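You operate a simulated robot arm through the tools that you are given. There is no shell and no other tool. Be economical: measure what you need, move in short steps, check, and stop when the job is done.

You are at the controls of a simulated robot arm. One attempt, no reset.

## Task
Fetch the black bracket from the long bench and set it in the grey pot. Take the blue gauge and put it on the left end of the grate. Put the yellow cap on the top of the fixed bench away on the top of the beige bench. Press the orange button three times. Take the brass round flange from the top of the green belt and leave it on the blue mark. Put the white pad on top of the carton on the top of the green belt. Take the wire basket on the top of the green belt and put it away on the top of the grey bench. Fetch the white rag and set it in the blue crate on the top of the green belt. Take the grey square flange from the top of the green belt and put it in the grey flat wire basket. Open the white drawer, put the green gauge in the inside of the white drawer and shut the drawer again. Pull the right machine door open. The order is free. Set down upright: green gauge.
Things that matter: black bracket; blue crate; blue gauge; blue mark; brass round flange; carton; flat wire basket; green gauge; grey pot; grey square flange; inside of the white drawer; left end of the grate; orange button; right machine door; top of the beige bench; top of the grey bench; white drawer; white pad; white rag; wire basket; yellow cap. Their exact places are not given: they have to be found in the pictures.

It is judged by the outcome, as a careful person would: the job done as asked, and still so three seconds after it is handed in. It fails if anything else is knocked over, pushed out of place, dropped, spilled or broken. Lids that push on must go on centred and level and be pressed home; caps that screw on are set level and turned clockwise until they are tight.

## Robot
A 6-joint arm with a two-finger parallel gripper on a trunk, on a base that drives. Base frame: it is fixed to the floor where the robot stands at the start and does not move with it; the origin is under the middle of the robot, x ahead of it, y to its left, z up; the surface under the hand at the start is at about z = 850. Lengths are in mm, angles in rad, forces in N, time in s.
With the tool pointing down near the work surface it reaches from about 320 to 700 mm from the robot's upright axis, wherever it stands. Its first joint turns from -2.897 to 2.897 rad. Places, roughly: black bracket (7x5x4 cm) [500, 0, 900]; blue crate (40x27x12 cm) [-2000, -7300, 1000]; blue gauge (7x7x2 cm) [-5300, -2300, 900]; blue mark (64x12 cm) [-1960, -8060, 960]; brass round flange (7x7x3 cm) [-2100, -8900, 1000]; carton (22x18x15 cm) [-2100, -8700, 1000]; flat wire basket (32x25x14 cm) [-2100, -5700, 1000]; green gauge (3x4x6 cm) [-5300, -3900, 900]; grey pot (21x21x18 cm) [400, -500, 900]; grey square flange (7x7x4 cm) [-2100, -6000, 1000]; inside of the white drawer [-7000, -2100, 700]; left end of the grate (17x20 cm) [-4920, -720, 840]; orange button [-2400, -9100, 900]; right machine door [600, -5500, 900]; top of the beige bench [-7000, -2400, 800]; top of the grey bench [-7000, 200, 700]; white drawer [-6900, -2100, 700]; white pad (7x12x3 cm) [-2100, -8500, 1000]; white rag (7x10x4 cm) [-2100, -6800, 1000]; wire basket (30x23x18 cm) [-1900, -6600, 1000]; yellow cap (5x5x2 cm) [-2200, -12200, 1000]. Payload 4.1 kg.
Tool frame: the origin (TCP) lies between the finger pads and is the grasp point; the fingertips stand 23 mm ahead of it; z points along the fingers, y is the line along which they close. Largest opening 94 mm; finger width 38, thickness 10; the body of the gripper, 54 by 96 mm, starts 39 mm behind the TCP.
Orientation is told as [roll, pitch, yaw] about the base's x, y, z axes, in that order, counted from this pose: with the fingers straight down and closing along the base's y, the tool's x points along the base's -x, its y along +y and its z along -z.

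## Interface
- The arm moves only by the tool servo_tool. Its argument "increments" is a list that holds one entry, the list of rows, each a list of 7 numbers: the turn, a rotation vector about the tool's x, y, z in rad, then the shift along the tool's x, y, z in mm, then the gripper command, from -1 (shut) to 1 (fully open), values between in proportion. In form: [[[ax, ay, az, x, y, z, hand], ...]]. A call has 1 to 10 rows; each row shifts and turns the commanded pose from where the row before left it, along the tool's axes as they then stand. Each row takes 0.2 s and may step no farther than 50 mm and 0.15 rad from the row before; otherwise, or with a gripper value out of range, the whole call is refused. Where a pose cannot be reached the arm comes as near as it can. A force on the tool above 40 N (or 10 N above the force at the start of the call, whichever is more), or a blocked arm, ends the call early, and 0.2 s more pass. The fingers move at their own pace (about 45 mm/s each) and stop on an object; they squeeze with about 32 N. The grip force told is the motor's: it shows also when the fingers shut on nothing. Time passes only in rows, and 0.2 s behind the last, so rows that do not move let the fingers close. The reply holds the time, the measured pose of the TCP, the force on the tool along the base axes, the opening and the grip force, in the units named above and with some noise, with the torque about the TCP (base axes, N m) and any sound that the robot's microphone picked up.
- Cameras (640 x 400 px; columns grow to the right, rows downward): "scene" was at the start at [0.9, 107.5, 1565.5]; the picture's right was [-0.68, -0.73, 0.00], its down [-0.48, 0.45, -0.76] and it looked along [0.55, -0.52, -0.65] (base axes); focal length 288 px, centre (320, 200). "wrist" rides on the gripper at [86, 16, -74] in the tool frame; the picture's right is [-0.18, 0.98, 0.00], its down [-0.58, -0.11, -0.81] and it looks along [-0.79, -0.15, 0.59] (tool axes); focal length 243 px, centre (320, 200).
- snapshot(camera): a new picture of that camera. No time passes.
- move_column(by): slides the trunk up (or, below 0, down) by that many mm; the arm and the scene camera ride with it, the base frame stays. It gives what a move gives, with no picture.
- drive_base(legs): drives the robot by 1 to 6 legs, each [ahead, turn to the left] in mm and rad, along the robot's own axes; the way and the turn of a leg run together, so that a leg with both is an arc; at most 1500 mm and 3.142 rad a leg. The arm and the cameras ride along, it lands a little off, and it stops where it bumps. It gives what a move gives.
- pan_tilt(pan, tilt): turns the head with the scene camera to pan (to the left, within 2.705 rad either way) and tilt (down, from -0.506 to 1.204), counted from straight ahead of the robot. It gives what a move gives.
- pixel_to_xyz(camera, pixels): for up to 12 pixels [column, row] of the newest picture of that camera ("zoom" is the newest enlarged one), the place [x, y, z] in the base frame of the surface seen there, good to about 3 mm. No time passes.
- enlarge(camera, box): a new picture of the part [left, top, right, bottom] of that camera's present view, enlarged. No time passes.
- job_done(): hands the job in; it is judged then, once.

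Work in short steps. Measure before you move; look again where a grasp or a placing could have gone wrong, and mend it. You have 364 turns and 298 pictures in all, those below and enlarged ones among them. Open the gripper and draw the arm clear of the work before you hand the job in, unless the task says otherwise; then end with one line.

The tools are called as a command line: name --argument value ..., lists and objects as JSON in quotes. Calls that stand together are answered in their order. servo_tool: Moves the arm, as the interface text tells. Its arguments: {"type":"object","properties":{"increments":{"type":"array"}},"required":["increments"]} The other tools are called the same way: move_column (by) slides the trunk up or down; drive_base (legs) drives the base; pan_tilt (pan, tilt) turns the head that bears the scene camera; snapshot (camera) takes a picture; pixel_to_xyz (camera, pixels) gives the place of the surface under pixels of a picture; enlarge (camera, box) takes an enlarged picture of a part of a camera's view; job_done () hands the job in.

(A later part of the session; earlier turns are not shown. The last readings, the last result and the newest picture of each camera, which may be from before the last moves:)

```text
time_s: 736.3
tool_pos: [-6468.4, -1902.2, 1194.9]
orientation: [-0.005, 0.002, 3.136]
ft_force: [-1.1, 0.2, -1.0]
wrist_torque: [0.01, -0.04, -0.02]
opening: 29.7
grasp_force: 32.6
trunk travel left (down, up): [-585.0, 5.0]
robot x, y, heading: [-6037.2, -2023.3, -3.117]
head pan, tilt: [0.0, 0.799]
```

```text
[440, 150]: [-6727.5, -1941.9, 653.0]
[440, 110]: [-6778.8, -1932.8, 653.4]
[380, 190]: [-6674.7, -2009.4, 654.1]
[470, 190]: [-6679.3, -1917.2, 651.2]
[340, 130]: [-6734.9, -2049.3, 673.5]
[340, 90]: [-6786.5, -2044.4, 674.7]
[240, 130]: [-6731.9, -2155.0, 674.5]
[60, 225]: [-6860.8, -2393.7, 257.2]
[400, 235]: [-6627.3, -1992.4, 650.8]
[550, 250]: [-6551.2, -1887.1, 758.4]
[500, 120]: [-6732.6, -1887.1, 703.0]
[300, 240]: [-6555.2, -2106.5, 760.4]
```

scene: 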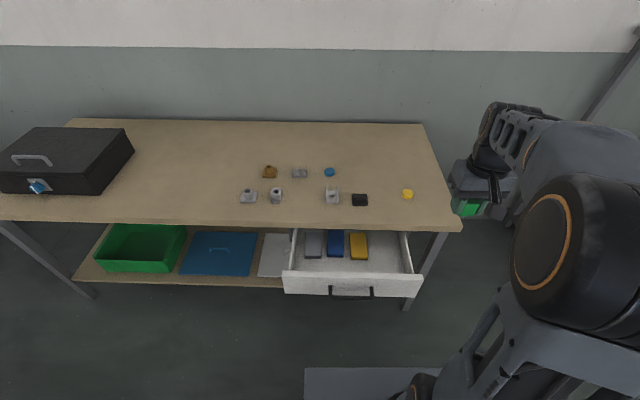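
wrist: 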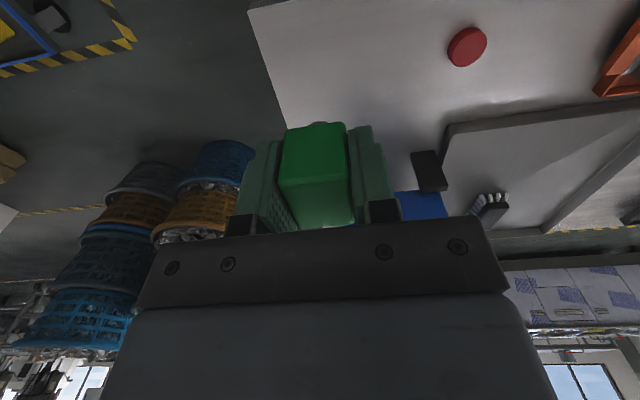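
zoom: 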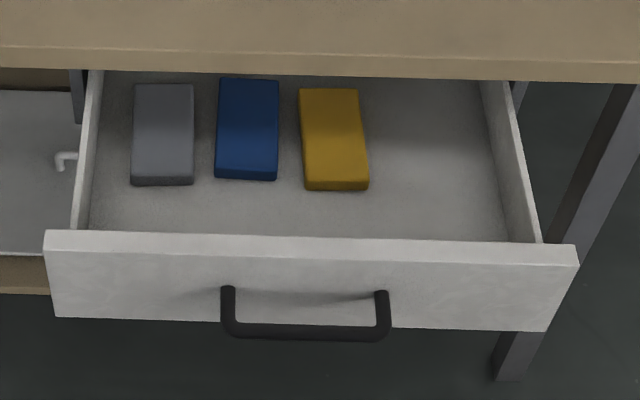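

Free floor right of the yellow box, z 652. I target (-6665,-1955). Lower the column 250 and move above.

servo_tool --increments '[[[0, 0, 0, -39.4, 10.6, 0, -1], [0, 0, 0, -39.4, 10.6, 0, -1], [0, 0, 0, -39.4, 10.6, 0, -1], [0, 0, 0, -39.4, 10.6, 0, -1], [0, 0, 0, -39.4, 10.6, 0, -1], [0, 0, 0, 0, 0, 0, -1]]]'

move_column --by -280

snapshot --camera "wrist"

snapshot --camera "scene"

```text
time_s: 737.7
tool_pos: [-6662.6, -1954.7, 1192.6]
orientation: [-0.003, 0.002, 3.138]
ft_force: [-0.2, 0.9, -0.9]
wrist_torque: [0.03, 0.02, 0.0]
opening: 29.6
grasp_force: 31.9
trunk travel left (down, up): [-585.0, 5.0]
robot x, y, heading: [-6038.6, -2024.6, -3.115]
head pan, tilt: [0.0, 0.799]
```

```text
time_s: 740.6
tool_pos: [-6663.8, -1955.2, 912.9]
orientation: [-0.004, 0.001, 3.137]
ft_force: [0.9, -0.6, -0.4]
wrist_torque: [-0.03, -0.01, 0.0]
opening: 29.6
grasp_force: 31.8
trunk travel left (down, up): [-305.0, 285.0]
robot x, y, heading: [-6040.6, -2021.7, -3.118]
head pan, tilt: [0.0, 0.799]
```

```text
179 pictures are left
```

wrist: 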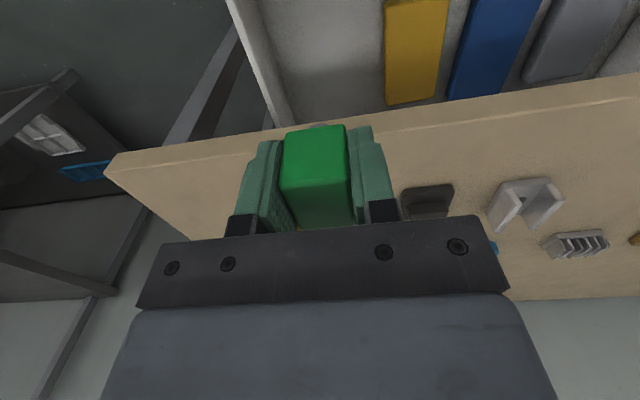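

```text
178 pictures are left
```

scene: 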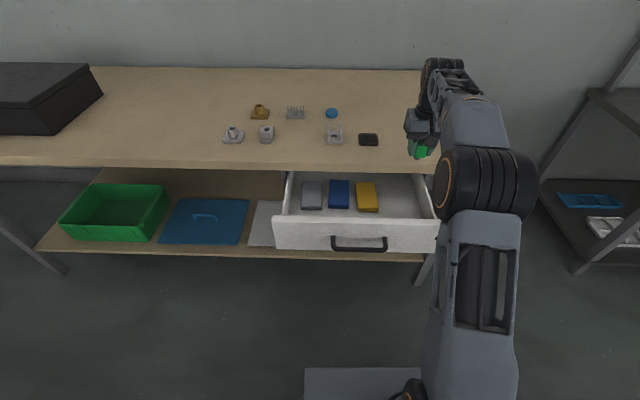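

Lower 150 mm, then check clearance to bench edge and drawer side.

servo_tool --increments '[[[0, 0, 0, 0, 0, 40, -1], [0, 0, 0, 0, 0, 40, -1], [0, 0, 0, 0, 0, 40, -1], [0, 0, 0, 0, 0, 30, -1], [0, 0, 0, 0, 0, 0, -1]]]'

snapshot --camera "wrist"

enlarge --camera "scene" --box '[320, 110, 520, 260]'

```text
time_s: 741.8
tool_pos: [-6661.4, -1955.0, 761.4]
orientation: [-0.003, 0.001, 3.137]
ft_force: [0.2, -0.8, -0.9]
wrist_torque: [0.03, -0.01, 0.02]
opening: 29.7
grasp_force: 31.7
trunk travel left (down, up): [-305.0, 285.0]
robot x, y, heading: [-6040.0, -2022.5, -3.118]
head pan, tilt: [0.0, 0.799]
```

```text
177 pictures are left
```

wrist: 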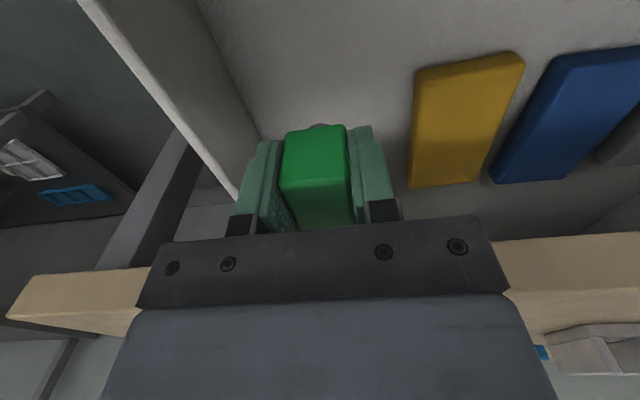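

```text
2.67 times, centred on (420, 185) of scene
```

zoom: 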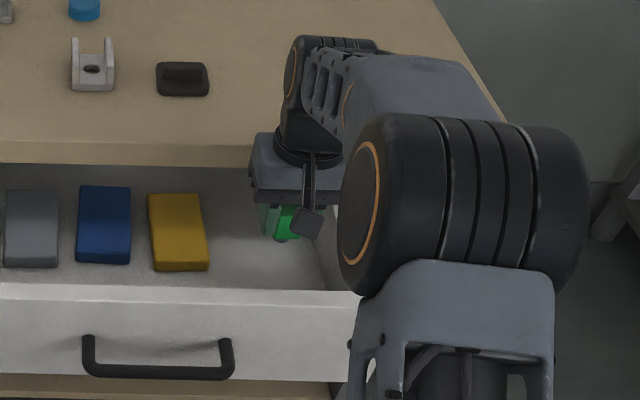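

Shift 10 mm away from the drawer's side wall and continue down to near the floor.

servo_tool --increments '[[[0, 0, 0, 0, 10, 0, -1], [0, 0, 0, 0, 0, 30, -1], [0, 0, 0, 0, 0, 25, -1], [0, 0, 0, 0, 0, 6, -1], [0, 0, 0, 0, 0, 0, -1]]]'

```text
time_s: 743.0
tool_pos: [-6662.6, -1964.4, 700.7]
orientation: [-0.004, 0.003, 3.135]
ft_force: [-0.3, -1.1, -0.7]
wrist_torque: [-0.02, 0.01, 0.0]
opening: 29.8
grasp_force: 32.5
trunk travel left (down, up): [-305.0, 285.0]
robot x, y, heading: [-6041.8, -2026.9, -3.121]
head pan, tilt: [0.0, 0.799]
```

servo_tool --increments '[[[0, 0, 0, 0, 0, 3, -1], [0, 0, 0, 0, 0, 2, -1], [0, 0, 0, 0, 0, 1.5, -1], [0, 0, 0, 0, 0, 0, -1]]]'

```text
time_s: 744.0
tool_pos: [-6663.2, -1965.1, 695.4]
orientation: [-0.005, 0.002, 3.136]
ft_force: [0.0, -0.2, -1.4]
wrist_torque: [0.01, 0.02, 0.04]
opening: 29.6
grasp_force: 32.5
trunk travel left (down, up): [-305.0, 285.0]
robot x, y, heading: [-6040.9, -2024.0, -3.114]
head pan, tilt: [0.0, 0.799]
```

servo_tool --increments '[[[0, 0, 0, 0, 0, 1, -1], [0, 0, 0, 0, 0, 1, -1], [0, 0, 0, 0, 0, 1, -1], [0, 0, 0, 0, 0, 0, -1]]]'

```text
time_s: 745.0
tool_pos: [-6664.0, -1963.9, 691.6]
orientation: [-0.003, 0.002, 3.136]
ft_force: [-1.1, 0.4, -0.6]
wrist_torque: [0.0, 0.03, 0.02]
opening: 29.4
grasp_force: 32.1
trunk travel left (down, up): [-305.0, 285.0]
robot x, y, heading: [-6036.9, -2021.6, -3.115]
head pan, tilt: [0.0, 0.799]
```

servo_tool --increments '[[[0, 0, 0, 0, 0, 1, -1], [0, 0, 0, 0, 0, 1, -1], [0, 0, 0, 0, 0, 0, -1]]]'

```text
time_s: 745.8
tool_pos: [-6663.6, -1964.1, 691.4]
orientation: [-0.004, 0.0, 3.135]
ft_force: [-0.5, -1.8, 6.9]
wrist_torque: [-0.03, -0.01, 0.0]
opening: 29.8
grasp_force: 32.0
trunk travel left (down, up): [-305.0, 285.0]
robot x, y, heading: [-6040.0, -2026.1, -3.113]
head pan, tilt: [0.0, 0.799]
```

Contact (7 N). Ease 1 mm, open slowly and rise straight up.

servo_tool --increments '[[[0, 0, 0, 0, 0, -1, -1], [0, 0, 0, 0, 0, 0, -0.3], [0, 0, 0, 0, 0, 0, 0], [0, 0, 0, 0, 0, 0, 0.2], [0, 0, 0, 0, 0, 0, 0.3], [0, 0, 0, 0, 0, -10, 0.3], [0, 0, 0, 0, 0, -30, 0.3], [0, 0, 0, 0, 0, -40, 0.3], [0, 0, 0, 0, 0, -40, 0.3]]]'

snapshot --camera "wrist"

```text
time_s: 747.8
tool_pos: [-6663.6, -1964.4, 813.1]
orientation: [-0.003, 0.002, 3.139]
ft_force: [0.0, -0.3, -1.4]
wrist_torque: [0.0, -0.02, -0.01]
opening: 61.1
grasp_force: 0.0
trunk travel left (down, up): [-305.0, 285.0]
robot x, y, heading: [-6040.6, -2023.4, -3.117]
head pan, tilt: [0.0, 0.799]
```

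```text
175 pictures are left
```

wrist: 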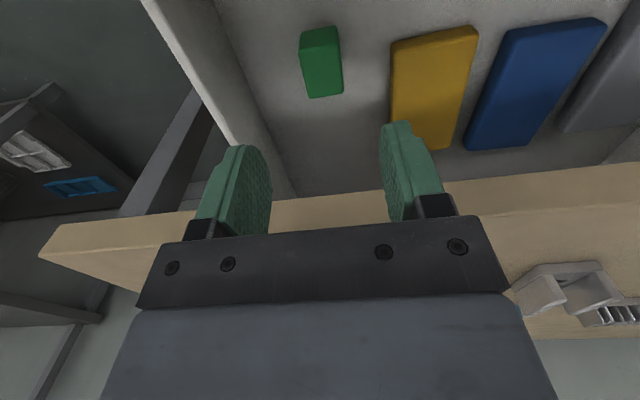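

Gauge stands upright in the drawer. Now rise, close the fingers and go in front of the handle bar to push it shut from above.

servo_tool --increments '[[[0, 0, 0, 0, 0, -40, 0.3], [0, 0, 0, 0, 0, -20, 0.3], [0, 0, 0, 39, 22, 0, -1], [0, 0, 0, 39, 22, 0, -1], [0, 0, 0, 39, 22, 0, -1], [0, 0, 0, 39, 22, 0, -1], [0, 0, 0, 39, 22, 0, -1], [0, 0, 0, 39, 22, 0, -1], [0, 0, 0, 0, 0, 40, -1], [0, 0, 0, 0, 0, 40, -1]]]'

snapshot --camera "scene"

```text
time_s: 750.0
tool_pos: [-6432.0, -2095.9, 790.2]
orientation: [-0.003, 0.0, 3.137]
ft_force: [0.3, 0.0, 0.5]
wrist_torque: [0.01, 0.0, -0.02]
opening: 0.1
grasp_force: 32.3
trunk travel left (down, up): [-305.0, 285.0]
robot x, y, heading: [-6039.4, -2023.5, -3.111]
head pan, tilt: [0.0, 0.799]
```

```text
174 pictures are left
```

scene: 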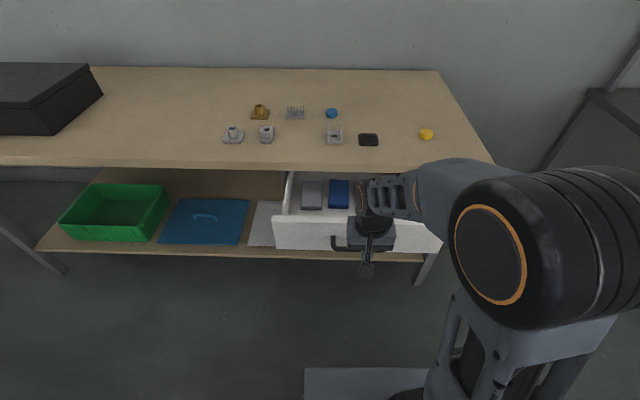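

Lower to z≈703 (tips at 680, across the bar) and then push gently in -x.

servo_tool --increments '[[[0, 0, 0, 0, 0, 40, -1], [0, 0, 0, 0, 0, 35, -1], [0, 0, 0, 0, 0, 12, -1], [0, 0, 0, 0, 0, 0, -1]]]'

servo_tool --increments '[[[0, 0, 0, -15, 0, 0, -1], [0, 0, 0, -12, 0, 0, -1], [0, 0, 0, -10, 0, 0, -1], [0, 0, 0, -8, 0, 0, -1], [0, 0, 0, -8, 0, 0, -1], [0, 0, 0, -8, 0, 0, -1], [0, 0, 0, -8, 0, 0, -1], [0, 0, 0, -8, 0, 0, -1], [0, 0, 0, -8, 0, 0, -1], [0, 0, 0, -8, 0, 0, -1]]]'

snapshot --camera "scene"

```text
time_s: 751.0
tool_pos: [-6430.1, -2096.3, 703.3]
orientation: [-0.003, 0.002, 3.136]
ft_force: [-0.1, 0.7, -0.8]
wrist_torque: [0.01, 0.02, 0.01]
opening: 0.0
grasp_force: 32.0
trunk travel left (down, up): [-305.0, 285.0]
robot x, y, heading: [-6039.6, -2025.0, -3.115]
head pan, tilt: [0.0, 0.799]
```

```text
time_s: 753.2
tool_pos: [-6524.0, -2097.9, 703.3]
orientation: [-0.005, -0.001, 3.134]
ft_force: [-0.9, -0.7, 0.2]
wrist_torque: [-0.02, -0.02, 0.01]
opening: 0.0
grasp_force: 31.7
trunk travel left (down, up): [-305.0, 285.0]
robot x, y, heading: [-6045.3, -2024.6, -3.117]
head pan, tilt: [0.0, 0.799]
```

```text
173 pictures are left
```

scene: 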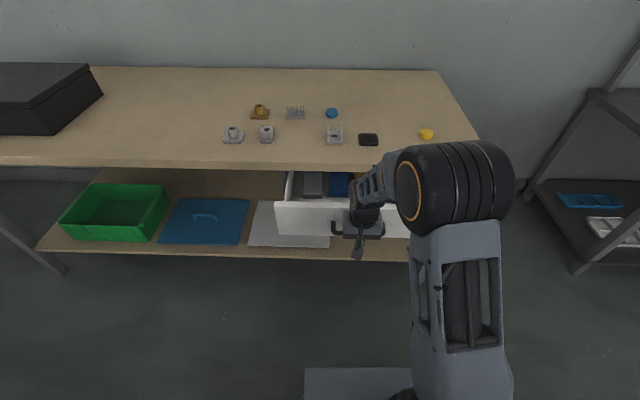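

Drawer moves in smoothly. Continue.

servo_tool --increments '[[[0, 0, 0, -10, 0, 0, -1], [0, 0, 0, -10, 0, 0, -1], [0, 0, 0, -10, 0, 0, -1], [0, 0, 0, -10, 0, 0, -1], [0, 0, 0, -10, 0, 0, -1], [0, 0, 0, -10, 0, 0, -1], [0, 0, 0, -10, 0, 0, -1], [0, 0, 0, -10, 0, 0, -1], [0, 0, 0, -10, 0, 0, -1], [0, 0, 0, -10, 0, 0, -1]]]'

servo_tool --increments '[[[0, 0, 0, -8, 0, 0, -1], [0, 0, 0, -8, 0, 0, -1], [0, 0, 0, -8, 0, 0, -1], [0, 0, 0, -6, 0, 0, -1], [0, 0, 0, -6, 0, 0, -1], [0, 0, 0, -5, 0, 0, -1], [0, 0, 0, -5, 0, 0, -1], [0, 0, 0, -4, 0, 0, -1]]]'

snapshot --camera "scene"

```text
time_s: 755.4
tool_pos: [-6622.7, -2096.8, 702.3]
orientation: [-0.002, -0.002, 3.135]
ft_force: [-0.1, 0.5, 0.0]
wrist_torque: [0.01, 0.03, 0.0]
opening: 0.0
grasp_force: 31.8
trunk travel left (down, up): [-305.0, 285.0]
robot x, y, heading: [-6040.4, -2025.3, -3.114]
head pan, tilt: [0.0, 0.799]
```

```text
time_s: 757.2
tool_pos: [-6672.0, -2096.7, 703.8]
orientation: [-0.004, 0.001, 3.136]
ft_force: [6.7, -0.4, 3.9]
wrist_torque: [-0.03, 0.07, 0.08]
opening: 0.0
grasp_force: 32.5
trunk travel left (down, up): [-305.0, 285.0]
robot x, y, heading: [-6043.8, -2024.3, -3.115]
head pan, tilt: [0.0, 0.799]
```

```text
172 pictures are left
```

scene: 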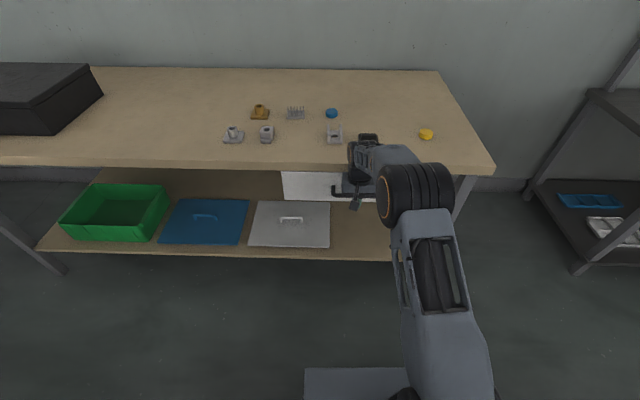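

Contact force appears; press a few more mm to make sure it's fully home.

servo_tool --increments '[[[0, 0, 0, -3, 0, 0, -1], [0, 0, 0, -3, 0, 0, -1], [0, 0, 0, -3, 0, 0, -1], [0, 0, 0, 0, 0, 0, -1]]]'

```text
time_s: 757.7
tool_pos: [-6672.4, -2095.2, 704.1]
orientation: [-0.006, 0.015, 3.137]
ft_force: [18.8, 1.9, 12.7]
wrist_torque: [-0.13, 0.26, 0.1]
opening: 0.0
grasp_force: 32.3
trunk travel left (down, up): [-305.0, 285.0]
robot x, y, heading: [-6039.8, -2020.8, -3.118]
head pan, tilt: [0.0, 0.799]
stopped in row 2: the force on the tool passed its limit at 45 N (the readings are from after the stop); the commanded pose is now the measured one
```

Hard stop reached: drawer shut. Back off, rise, raise the column and look.

servo_tool --increments '[[[0, 0, 0, 15, 0, 0, -1], [0, 0, 0, 40, 0, 0, -1], [0, 0, 0, 45, 0, 0, -1], [0, 0, 0, 45, 0, 0, -1], [0, 0, 0, 20, 0, -30, 1], [0, 0, 0, 0, -20, -40, 1], [0, 0, 0, 0, -30, -35, 1], [0, 0, 0, 0, -30, -35, 1]]]'

move_column --by 280

snapshot --camera "scene"

pixel_to_xyz --camera "scene" --pixels '[[300, 240], [330, 245], [352, 250], [340, 258], [400, 245]]'

```text
time_s: 759.5
tool_pos: [-6509.6, -2018.0, 843.7]
orientation: [-0.005, 0.013, 3.136]
ft_force: [-0.7, 0.8, 0.0]
wrist_torque: [-0.04, -0.02, -0.05]
opening: 86.7
grasp_force: 0.1
trunk travel left (down, up): [-305.0, 285.0]
robot x, y, heading: [-6041.3, -2023.8, -3.11]
head pan, tilt: [0.0, 0.799]
```

```text
time_s: 762.4
tool_pos: [-6510.5, -2017.9, 1124.0]
orientation: [-0.005, 0.014, 3.136]
ft_force: [0.0, -0.2, 0.5]
wrist_torque: [0.01, 0.0, 0.0]
opening: 93.9
grasp_force: 0.1
trunk travel left (down, up): [-585.0, 5.0]
robot x, y, heading: [-6038.0, -2021.7, -3.11]
head pan, tilt: [0.0, 0.799]
```

```text
171 pictures are left
```

scene: 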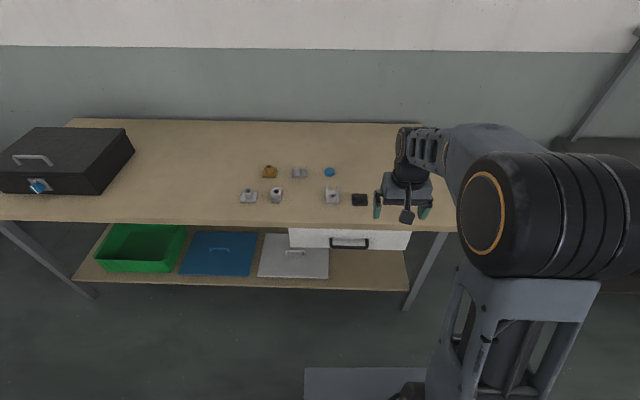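

```text
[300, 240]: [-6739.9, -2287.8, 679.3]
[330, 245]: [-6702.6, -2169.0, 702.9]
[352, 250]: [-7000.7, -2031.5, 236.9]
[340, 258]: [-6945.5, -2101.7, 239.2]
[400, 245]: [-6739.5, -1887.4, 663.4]
```

Drawer is shut. Stow the arm and measure the robot's own base extents (grey slab at bottom) for a close approach later.

servo_tool --increments '[[[0, -0.014, 0, 20, -40, -20, 1], [0, 0, 0, 20, -40, -20, 1], [0, 0, 0, 20, -40, -20, 1], [0, 0, 0, 0, 0, -20, 1]]]'

pan_tilt --pan 0.3 --tilt 1.2

snapshot --camera "scene"

```text
time_s: 763.4
tool_pos: [-6449.5, -1901.1, 1205.9]
orientation: [-0.003, -0.002, 3.136]
ft_force: [0.3, 0.1, -0.4]
wrist_torque: [-0.01, 0.0, -0.02]
opening: 94.0
grasp_force: 0.1
trunk travel left (down, up): [-585.0, 5.0]
robot x, y, heading: [-6039.4, -2020.7, -3.119]
head pan, tilt: [0.0, 0.799]
```

```text
time_s: 764.2
tool_pos: [-6450.5, -1901.0, 1206.0]
orientation: [-0.004, -0.001, 3.136]
ft_force: [0.3, 0.7, 0.3]
wrist_torque: [0.06, -0.03, 0.0]
opening: 94.2
grasp_force: 0.0
trunk travel left (down, up): [-585.0, 5.0]
robot x, y, heading: [-6043.1, -2023.7, -3.114]
head pan, tilt: [0.3, 1.201]
```

```text
170 pictures are left
```

scene: 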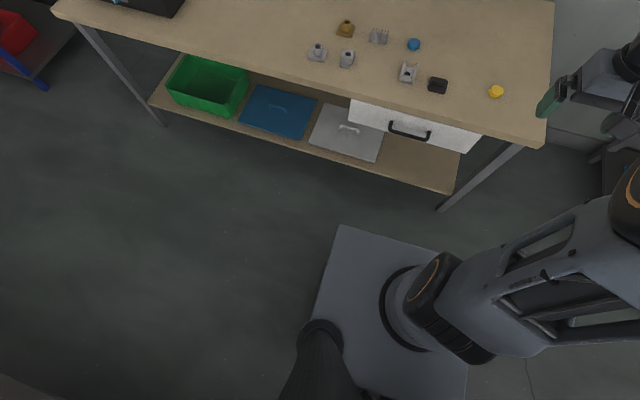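

pixel_to_xyz --camera "scene" --pixels '[[342, 230], [322, 295], [445, 252], [400, 300], [380, 240], [340, 350]]'

```text
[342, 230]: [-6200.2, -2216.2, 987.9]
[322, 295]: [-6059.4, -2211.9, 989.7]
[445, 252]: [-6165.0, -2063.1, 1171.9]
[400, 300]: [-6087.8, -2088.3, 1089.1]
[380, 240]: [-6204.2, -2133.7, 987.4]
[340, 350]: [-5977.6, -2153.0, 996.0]
```

Platform half-length is only ~160 mm. Now drive back to the belt for the wire basket.

drive_base --legs '[[0, -1.6], [690, 0], [0, -1.571], [1400, 0], [1250, 0], [0, -1.571]]'

```text
time_s: 792.0
tool_pos: [-3533.5, -1711.8, 1206.4]
orientation: [-0.006, -0.001, -1.585]
ft_force: [-0.1, -1.2, 0.7]
wrist_torque: [0.0, 0.01, 0.01]
opening: 94.3
grasp_force: 0.1
trunk travel left (down, up): [-585.0, 5.0]
robot x, y, heading: [-3408.1, -1302.6, -1.551]
head pan, tilt: [0.3, 1.201]
```

drive_base --legs '[[0, -0.03], [1500, 0], [1500, 0], [1500, 0], [450, 0], [0, 1.58]]'

pan_tilt --pan -0.2 --tilt 0.5

snapshot --camera "scene"

```text
time_s: 820.0
tool_pos: [-3136.4, -6402.5, 1205.6]
orientation: [-0.007, 0.001, -0.066]
ft_force: [0.5, -0.7, -0.2]
wrist_torque: [0.0, -0.06, 0.01]
opening: 94.0
grasp_force: 0.0
trunk travel left (down, up): [-585.0, 5.0]
robot x, y, heading: [-3540.8, -6253.9, -0.035]
head pan, tilt: [0.3, 1.201]
```

```text
time_s: 821.1
tool_pos: [-3136.1, -6402.2, 1205.7]
orientation: [-0.006, 0.001, -0.067]
ft_force: [0.2, -0.6, -0.4]
wrist_torque: [-0.01, 0.0, 0.02]
opening: 93.9
grasp_force: 0.0
trunk travel left (down, up): [-585.0, 5.0]
robot x, y, heading: [-3539.8, -6253.7, -0.037]
head pan, tilt: [-0.201, 0.499]
```

```text
169 pictures are left
```

scene: 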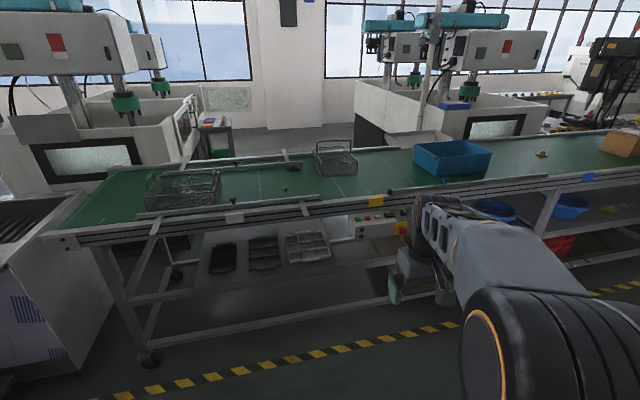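

drive_base --legs '[[0, 0.036], [860, 0]]'

pan_tilt --pan -0.2 --tilt 0.6

snapshot --camera "scene"

```text
time_s: 826.1
tool_pos: [-2256.4, -6378.6, 1205.5]
orientation: [-0.005, -0.001, -0.022]
ft_force: [-0.5, 0.2, 0.0]
wrist_torque: [-0.01, 0.0, 0.02]
opening: 94.3
grasp_force: 0.0
trunk travel left (down, up): [-585.0, 5.0]
robot x, y, heading: [-2664.5, -6246.9, 0.012]
head pan, tilt: [-0.201, 0.499]
```

```text
time_s: 826.8
tool_pos: [-2257.4, -6377.5, 1205.6]
orientation: [-0.005, -0.001, -0.022]
ft_force: [-0.2, 0.0, -0.5]
wrist_torque: [-0.01, 0.01, 0.0]
opening: 94.3
grasp_force: 0.0
trunk travel left (down, up): [-585.0, 5.0]
robot x, y, heading: [-2665.0, -6246.3, 0.013]
head pan, tilt: [-0.201, 0.6]
```

```text
168 pictures are left
```

scene: 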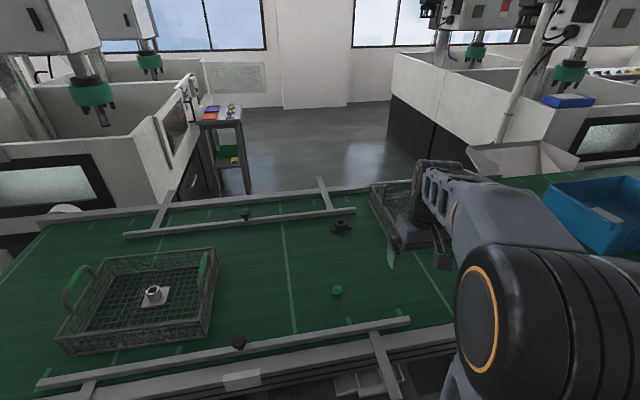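

The arm hides the basket; swing the hand left to see it.

servo_tool --increments '[[[0, 0, 0, 0, 45, 0, 1], [0, 0, 0, 0, 45, 0, 1], [0, 0, 0, 0, 45, 0, 1], [0, 0, 0, 0, 45, 0, 1], [0, 0, 0, 0, 45, 0, 1], [0, 0, 0, 0, 45, 0, 1], [0, 0, 0, 0, 45, 0, 1], [0, 0, 0, 0, 45, 0, 1]]]'

pan_tilt --pan -0.55 --tilt 0.6

snapshot --camera "scene"

```text
time_s: 828.6
tool_pos: [-2250.6, -6015.4, 1201.5]
orientation: [-0.005, 0.0, -0.022]
ft_force: [-1.1, 0.3, 0.2]
wrist_torque: [-0.02, -0.01, -0.02]
opening: 93.9
grasp_force: 0.1
trunk travel left (down, up): [-585.0, 5.0]
robot x, y, heading: [-2666.2, -6249.7, 0.012]
head pan, tilt: [-0.201, 0.6]
```

```text
time_s: 829.4
tool_pos: [-2249.7, -6016.8, 1202.0]
orientation: [-0.005, 0.001, -0.021]
ft_force: [0.4, -0.3, 0.3]
wrist_torque: [0.01, 0.01, 0.02]
opening: 93.9
grasp_force: 0.1
trunk travel left (down, up): [-585.0, 5.0]
robot x, y, heading: [-2669.8, -6246.0, 0.014]
head pan, tilt: [-0.55, 0.6]
```

```text
167 pictures are left
```

scene: 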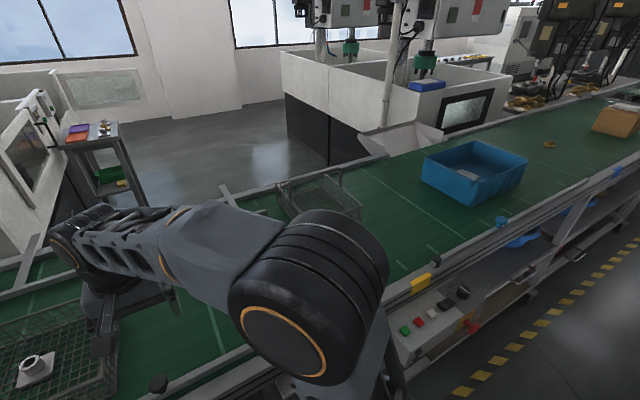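

enlarge --camera "scene" --box '[260, 160, 380, 235]'

pixel_to_xyz --camera "zoom" --pixels '[[100, 120], [250, 92], [420, 80], [430, 130], [540, 285], [365, 190], [75, 140], [150, 260]]'

```text
5.33 times, centred on (320, 198) of scene
```

zoom: 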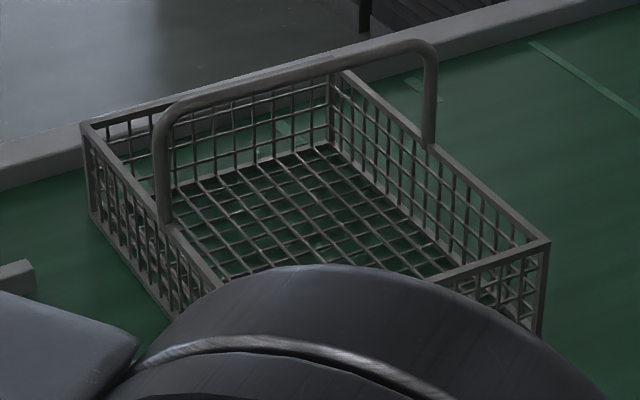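

```text
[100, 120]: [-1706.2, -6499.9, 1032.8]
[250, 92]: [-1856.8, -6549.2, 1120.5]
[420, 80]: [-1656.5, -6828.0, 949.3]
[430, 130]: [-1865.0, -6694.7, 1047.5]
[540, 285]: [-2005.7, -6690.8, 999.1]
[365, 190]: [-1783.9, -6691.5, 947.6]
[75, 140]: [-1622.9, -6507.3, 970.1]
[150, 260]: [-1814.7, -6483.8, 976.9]
```

The bail bar runs along y at about (-1858,-6590,1120), too far from here. Plan: stand at (-2620,-6350), grip the near rim wall (x≈-2006) and draw the basket ~150 mm closer, then take the bail.

drive_base --legs '[[0, -1.17], [112, 0], [0, 1.16]]'

servo_tool --increments '[[[0, 0, -0.15, 0, 0, 0, 1], [0, 0, -0.15, 0, 0, 0, 1], [0, 0, -0.15, 0, 0, 0, 1], [0, 0, -0.15, 0, 0, 0, 1], [0, 0, -0.15, 0, 0, 0, 1], [0, 0, -0.15, 0, 0, 0, 1], [0, 0, -0.15, 0, 0, 0, 1], [0, 0, -0.15, 0, 0, 0, 1], [0, 0, -0.15, 0, 0, 0, 1], [0, 0, -0.15, 0, 0, 0, 1]]]'

snapshot --camera "wrist"

snapshot --camera "scene"

```text
time_s: 834.0
tool_pos: [-2249.6, -6645.4, 1202.9]
orientation: [-0.006, 0.0, -1.19]
ft_force: [0.5, -0.7, -0.5]
wrist_torque: [0.01, 0.02, -0.01]
opening: 94.4
grasp_force: 0.1
trunk travel left (down, up): [-585.0, 5.0]
robot x, y, heading: [-2622.6, -6350.9, -1.163]
head pan, tilt: [-0.55, 0.6]
stopped in leg 3: the robot was blocked; the commanded pose is now the measured one
```

```text
time_s: 836.2
tool_pos: [-2248.4, -6643.9, 1202.4]
orientation: [-0.001, 0.005, 0.31]
ft_force: [0.6, -0.3, -0.3]
wrist_torque: [0.02, 0.02, -0.01]
opening: 94.1
grasp_force: 0.1
trunk travel left (down, up): [-585.0, 5.0]
robot x, y, heading: [-2621.1, -6350.4, -1.162]
head pan, tilt: [-0.55, 0.6]
```

```text
165 pictures are left
```

wrist: 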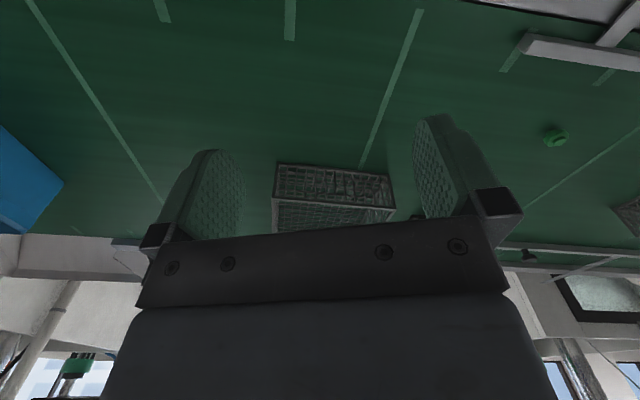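

```text
164 pictures are left
```

scene: 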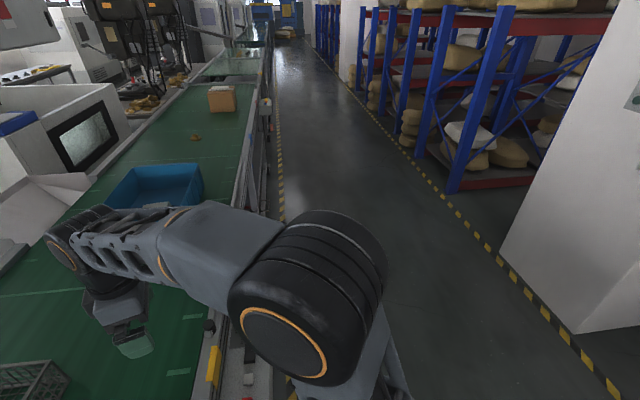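

The base is blocked from turning there (corner against the frame), but I can work from this heading. Turn the hand to yaw ≈ -1.571 (fingers closing along x).

servo_tool --increments '[[[0, 0, 0.15, 0, 0, 0, 1], [0, 0, 0.15, 0, 0, 0, 1], [0, 0, 0.15, 0, 0, 0, 1], [0, 0, 0.15, 0, 0, 0, 1], [0, 0, 0.15, 0, 0, 0, 1], [0, 0, 0.15, 0, 0, 0, 1], [0, 0, 0.15, 0, 0, 0, 1], [0, 0, 0.15, 0, 0, 0, 1], [0, 0, 0.15, 0, 0, 0, 1], [0, 0, 0.15, 0, 0, 0, 1]]]'

pan_tilt --pan 0.75 --tilt 0.6

snapshot --camera "scene"

```text
time_s: 838.4
tool_pos: [-2248.4, -6644.3, 1203.0]
orientation: [-0.006, 0.0, -1.196]
ft_force: [0.6, 0.6, -0.4]
wrist_torque: [0.0, -0.04, 0.02]
opening: 94.2
grasp_force: 0.1
trunk travel left (down, up): [-585.0, 5.0]
robot x, y, heading: [-2619.4, -6354.7, -1.163]
head pan, tilt: [-0.55, 0.6]
```

```text
time_s: 839.9
tool_pos: [-2248.3, -6643.9, 1201.8]
orientation: [-0.004, -0.001, -1.19]
ft_force: [-0.7, -0.8, 0.3]
wrist_torque: [0.03, 0.03, -0.03]
opening: 94.1
grasp_force: 0.0
trunk travel left (down, up): [-585.0, 5.0]
robot x, y, heading: [-2620.3, -6351.9, -1.166]
head pan, tilt: [0.75, 0.6]
```

```text
163 pictures are left
```

scene: 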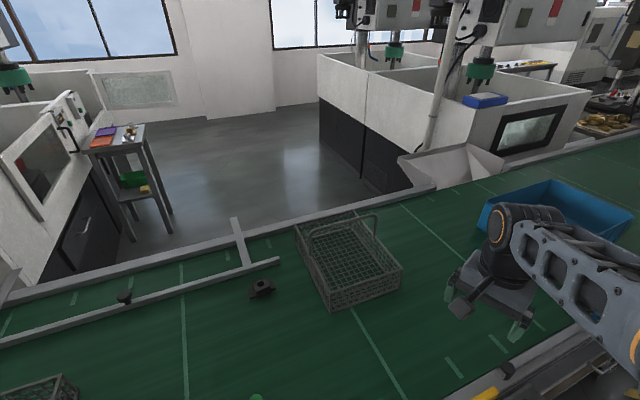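

Now the basket is well visible. Measure it closely.

enlarge --camera "scene" --box '[280, 195, 440, 320]'

pixel_to_xyz --camera "zoom" --pixels '[[195, 367], [480, 300], [60, 105], [225, 75], [200, 335], [485, 265], [345, 318], [130, 90], [250, 75], [375, 110], [330, 73], [380, 175]]'

```text
3.20 times, centred on (360, 258) of scene
```

zoom: 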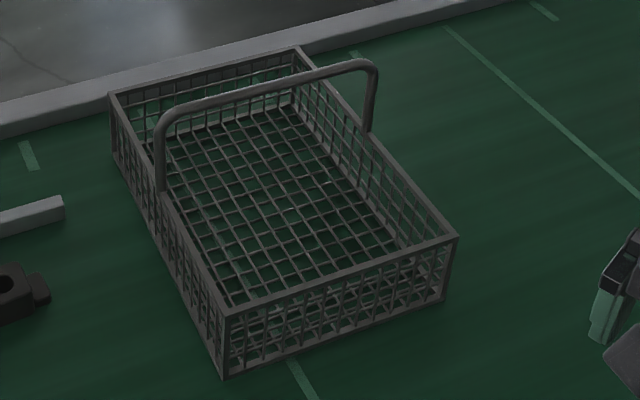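

```text
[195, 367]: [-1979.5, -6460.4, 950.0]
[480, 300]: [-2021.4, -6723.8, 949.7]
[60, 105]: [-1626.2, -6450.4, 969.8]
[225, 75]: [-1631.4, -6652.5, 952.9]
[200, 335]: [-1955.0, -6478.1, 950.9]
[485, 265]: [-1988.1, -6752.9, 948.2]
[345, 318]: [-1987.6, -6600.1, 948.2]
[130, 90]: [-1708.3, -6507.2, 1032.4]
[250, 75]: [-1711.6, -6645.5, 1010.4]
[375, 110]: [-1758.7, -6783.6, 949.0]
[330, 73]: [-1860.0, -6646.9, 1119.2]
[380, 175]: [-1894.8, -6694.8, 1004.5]
```

pixel_to_xyz --camera "zoom" --pixels '[[228, 312], [340, 275], [455, 238], [285, 293], [400, 256], [225, 372], [442, 298], [200, 102], [270, 86], [170, 120], [368, 68]]'

```text
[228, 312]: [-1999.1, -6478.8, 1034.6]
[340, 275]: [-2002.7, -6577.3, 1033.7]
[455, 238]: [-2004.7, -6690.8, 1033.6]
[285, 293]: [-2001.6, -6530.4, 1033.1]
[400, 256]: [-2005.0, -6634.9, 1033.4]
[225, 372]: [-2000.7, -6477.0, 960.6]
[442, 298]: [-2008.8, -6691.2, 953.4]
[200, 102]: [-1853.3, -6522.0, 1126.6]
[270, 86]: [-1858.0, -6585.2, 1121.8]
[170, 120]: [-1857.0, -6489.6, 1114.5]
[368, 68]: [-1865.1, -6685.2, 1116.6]
```

Near rim: x≈-2002 (y -6479…-6691), top z 1034; bail centre (-1858,-6587,1122). Align the hand over the near rim.

servo_tool --increments '[[[0, 0, 0.134, 0, 0, 0, 1], [0, 0, 0.134, 0, 0, 0, 1], [0, 0, 0.132, 0, 0, 0, 1], [0, 0, 0, 10.9, 41, 0, 1], [0, 0, 0, 10.9, 41, 0, 1], [0, 0, 0, 10.9, 41, 0, 1], [0, 0, 0, 10.9, 41, 0, 1], [0, 0, 0, 10.9, 41, 0, 1], [0, 0, 0, 10.9, 40, 0, 1]]]'

snapshot --camera "wrist"

```text
time_s: 841.9
tool_pos: [-2011.0, -6578.9, 1197.6]
orientation: [-0.006, -0.002, -1.591]
ft_force: [-1.1, 0.8, 0.0]
wrist_torque: [-0.01, -0.08, 0.0]
opening: 93.9
grasp_force: 0.0
out of reach, approached as far as the arm can: row 9
trunk travel left (down, up): [-585.0, 5.0]
robot x, y, heading: [-2625.9, -6350.9, -1.162]
head pan, tilt: [0.75, 0.6]
```

```text
161 pictures are left
```

wrist: 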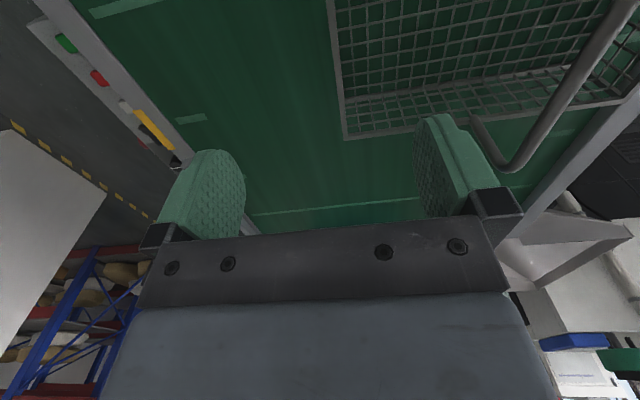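

At the reach edge up high; descend, adding the remaining 8 mm.

servo_tool --increments '[[[0, 0, 0, 0, 0, 40, 1], [0, 0, 0, 0, 4, 40, 1], [0, 0, 0, 0, 4, 40, 1], [0, 0, 0, 0, 0, 30, 1], [0, 0, 0, 0, 0, 17, 1], [0, 0, 0, 0, 0, 0, 1]]]'

snapshot --camera "wrist"

```text
time_s: 843.3
tool_pos: [-2003.6, -6581.4, 1030.6]
orientation: [-0.003, -0.001, -1.587]
ft_force: [0.7, 0.2, 0.5]
wrist_torque: [0.0, -0.01, -0.03]
opening: 94.1
grasp_force: 0.1
trunk travel left (down, up): [-585.0, 5.0]
robot x, y, heading: [-2624.8, -6352.4, -1.167]
head pan, tilt: [0.75, 0.6]
```

```text
160 pictures are left
```

wrist: 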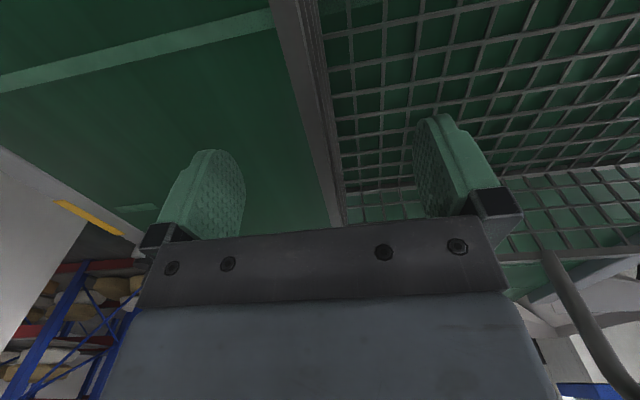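

The rim lies between the fingers. Close on it.

servo_tool --increments '[[[0, 0, 0, 0, 0, 0, -1], [0, 0, 0, 0, 0, 0, -1], [0, 0, 0, 0, 0, 0, -1], [0, 0, 0, 0, 0, 0, -1], [0, 0, 0, 0, 0, 0, -1], [0, 0, 0, 0, 0, 0, -1]]]'

```text
time_s: 844.7
tool_pos: [-2003.9, -6582.1, 1030.7]
orientation: [-0.004, -0.004, -1.591]
ft_force: [1.6, 0.3, 1.7]
wrist_torque: [-0.17, -0.29, -0.54]
opening: 5.9
grasp_force: 32.6
trunk travel left (down, up): [-585.0, 5.0]
robot x, y, heading: [-2626.6, -6350.3, -1.165]
head pan, tilt: [0.75, 0.6]
```

Gripped the rim (5.9 mm). Draw the basket straight toward -x.

servo_tool --increments '[[[0, 0, 0, 0, -6, 0, -1], [0, 0, 0, 0, -15, 0, -1], [0, 0, 0, 0, -18, 0, -1], [0, 0, 0, 0, -18, 0, -1], [0, 0, 0, 0, -18, 0, -1], [0, 0, 0, 0, -18, 0, -1], [0, 0, 0, 0, -18, 0, -1], [0, 0, 0, 0, -18, 0, -1], [0, 0, 0, 0, -18, 0, -1], [0, 0, 0, 0, -18, 0, -1]]]'

snapshot --camera "scene"

```text
time_s: 846.9
tool_pos: [-2168.1, -6577.9, 1031.1]
orientation: [-0.006, -0.005, -1.592]
ft_force: [1.8, 1.1, 3.9]
wrist_torque: [-0.57, -0.44, 0.38]
opening: 5.7
grasp_force: 31.5
trunk travel left (down, up): [-585.0, 5.0]
robot x, y, heading: [-2623.0, -6354.4, -1.164]
head pan, tilt: [0.75, 0.6]
```

```text
159 pictures are left
```

scene: 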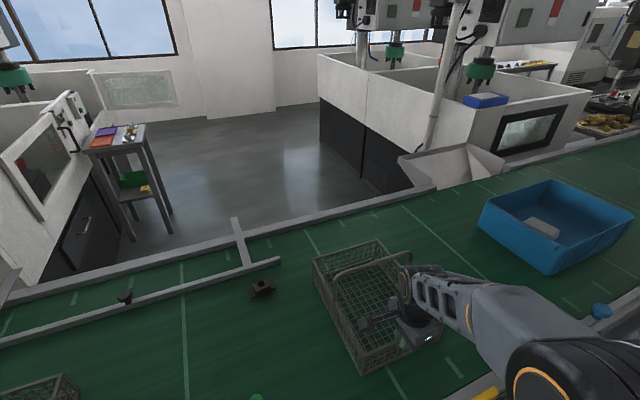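

Basket is closer. Release, rise, move over the bail at x≈-2022.

servo_tool --increments '[[[0, 0, 0, 0, 0, 0, 0.2], [0, 0, 0, 0, 0, 0, 0.2], [0, 0, 0, 0, 0, -30, 0.2], [0, 0, 0, 0, 0, -45, 1], [0, 0, 0, 0, 0, -45, 1], [0, 0, 0, 0, 0, -45, 1], [0, 0, 0, 0, 45, -5, 1], [0, 0, 0, 0, 45, 0, 1], [0, 0, 0, -3, 45, 0, 1], [0, 0, 0, -3, 10, 0, 1]]]'

snapshot --camera "wrist"

snapshot --camera "scene"

```text
time_s: 849.1
tool_pos: [-2021.7, -6587.3, 1202.0]
orientation: [-0.006, -0.002, -1.589]
ft_force: [0.4, -0.3, -0.2]
wrist_torque: [-0.02, -0.03, 0.0]
opening: 94.1
grasp_force: 0.1
trunk travel left (down, up): [-585.0, 5.0]
robot x, y, heading: [-2623.0, -6353.1, -1.164]
head pan, tilt: [0.75, 0.6]
```

```text
158 pictures are left
```

wrist: 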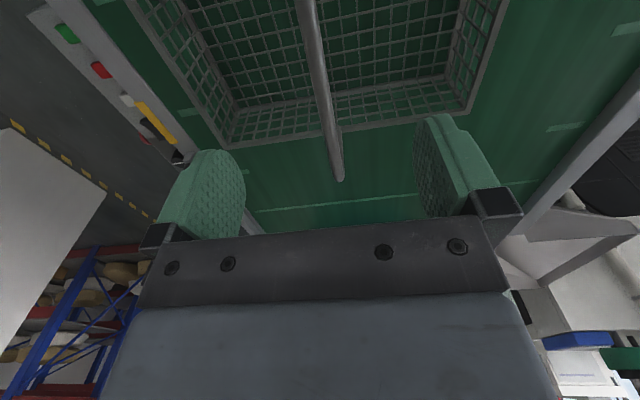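

```text
157 pictures are left
```

scene: 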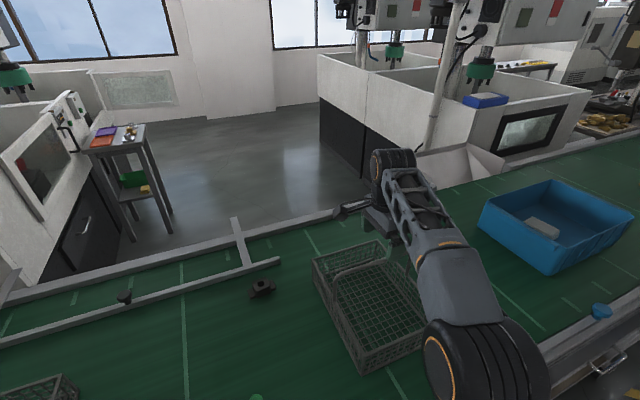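

pixel_to_xyz --camera "wrist" --pixels '[[310, 20], [322, 90], [330, 140], [338, 178], [320, 75]]'

enlarge --camera "scene" --box '[300, 220, 440, 380]'

```text
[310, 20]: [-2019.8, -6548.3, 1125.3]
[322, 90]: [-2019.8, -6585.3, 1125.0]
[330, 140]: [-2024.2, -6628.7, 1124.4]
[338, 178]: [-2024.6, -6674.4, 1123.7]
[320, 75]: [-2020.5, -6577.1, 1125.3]
```

```text
2.50 times, centred on (370, 300) of scene
```

zoom: 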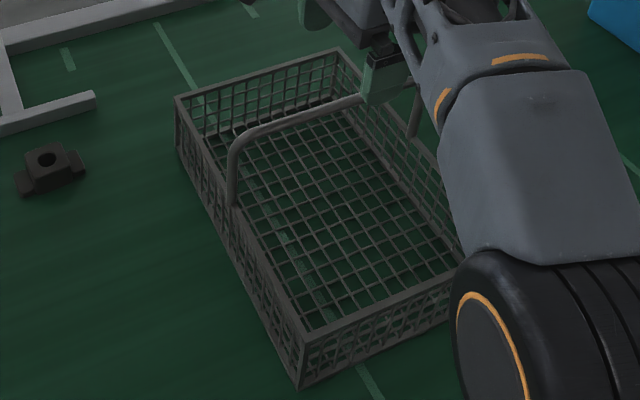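

Bail bar top z 1125, centred at (-2021,-6587). Lower to z 1116 and grip.

servo_tool --increments '[[[0, 0, 0, 0, 0, 40, 1], [0, 0, 0, 0, 0, 36, 1], [0, 0, 0, 0, 0, 10, 1], [0, 0, 0, 0, 0, 0, -1], [0, 0, 0, 0, 0, 0, -1], [0, 0, 0, 0, 0, 0, -1], [0, 0, 0, 0, 0, 0, -1], [0, 0, 0, 0, 0, 0, -1], [0, 0, 0, 0, 0, 0, -1]]]'

servo_tool --increments '[[[0, 0, 0, 0, 0, -10, -1], [0, 0, 0, 0, 0, -20, -1], [0, 0, 0, 0, 0, -20, -1], [0, 0, 0, 0, 0, 0, -1]]]'

snapshot --camera "scene"

```text
time_s: 851.1
tool_pos: [-2024.9, -6588.1, 1115.3]
orientation: [-0.005, -0.001, -1.591]
ft_force: [2.4, 0.7, 0.1]
wrist_torque: [-0.11, -0.03, 0.07]
opening: 10.5
grasp_force: 32.1
trunk travel left (down, up): [-585.0, 5.0]
robot x, y, heading: [-2627.4, -6350.9, -1.166]
head pan, tilt: [0.75, 0.6]
```

```text
time_s: 852.1
tool_pos: [-2023.5, -6587.0, 1166.2]
orientation: [-0.005, -0.001, -1.59]
ft_force: [-0.1, -0.5, -4.8]
wrist_torque: [0.01, 0.02, -0.01]
opening: 10.3
grasp_force: 32.1
trunk travel left (down, up): [-585.0, 5.0]
robot x, y, heading: [-2620.5, -6350.8, -1.167]
head pan, tilt: [0.75, 0.6]
```

```text
155 pictures are left
```

scene: 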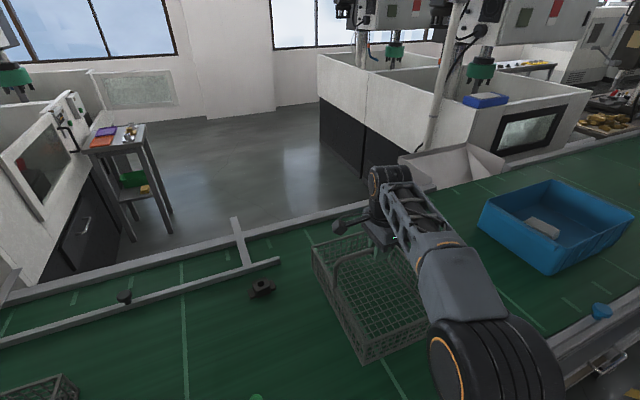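

Basket is light and hangs level. Raise a bit more, back out along the same line and turn away from the belt.

servo_tool --increments '[[[0, 0, 0, 0, 0, -20, -1], [0, 0, 0, 0, 0, -20, -1], [0, 0, 0, 0, 0, 0, -1]]]'

drive_base --legs '[[-110, 0]]'

```text
time_s: 852.9
tool_pos: [-2021.8, -6585.3, 1205.0]
orientation: [-0.004, -0.001, -1.59]
ft_force: [0.2, -0.5, -3.6]
wrist_torque: [-0.03, -0.01, -0.01]
opening: 10.5
grasp_force: 32.2
trunk travel left (down, up): [-585.0, 5.0]
robot x, y, heading: [-2625.0, -6352.4, -1.163]
head pan, tilt: [0.75, 0.6]
```

```text
time_s: 854.1
tool_pos: [-2064.9, -6483.1, 1206.1]
orientation: [-0.003, -0.005, -1.59]
ft_force: [-0.3, -0.1, -3.9]
wrist_torque: [0.0, -0.01, 0.03]
opening: 10.2
grasp_force: 32.4
trunk travel left (down, up): [-585.0, 5.0]
robot x, y, heading: [-2667.7, -6253.3, -1.166]
head pan, tilt: [0.75, 0.6]
```

drive_base --legs '[[-200, 0], [0, -0.8], [250, 0], [0, -1.18]]'

pan_tilt --pan 0.5 --tilt 0.5

snapshot --camera "scene"

```text
time_s: 862.0
tool_pos: [-3280.8, -6763.4, 1203.9]
orientation: [-0.005, -0.001, 2.738]
ft_force: [-0.7, -0.3, -3.2]
wrist_torque: [-0.03, 0.04, 0.01]
opening: 10.5
grasp_force: 32.3
trunk travel left (down, up): [-585.0, 5.0]
robot x, y, heading: [-2837.2, -6296.3, -3.117]
head pan, tilt: [0.75, 0.6]
```

```text
time_s: 862.8
tool_pos: [-3280.4, -6762.7, 1205.0]
orientation: [-0.004, 0.0, 2.736]
ft_force: [-0.2, -0.5, -3.8]
wrist_torque: [0.04, 0.04, 0.0]
opening: 10.6
grasp_force: 31.9
trunk travel left (down, up): [-585.0, 5.0]
robot x, y, heading: [-2836.8, -6297.6, -3.121]
head pan, tilt: [0.499, 0.499]
```

```text
154 pictures are left
```

scene: 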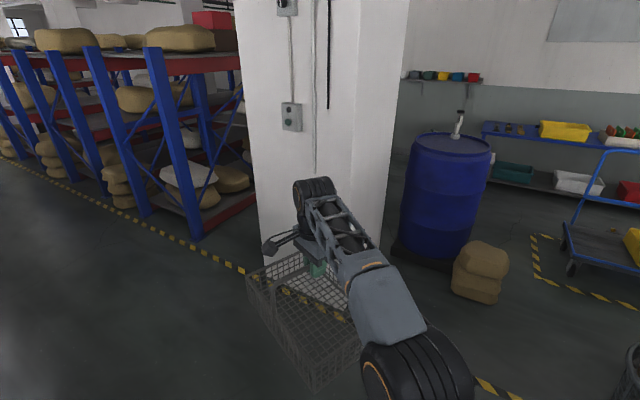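

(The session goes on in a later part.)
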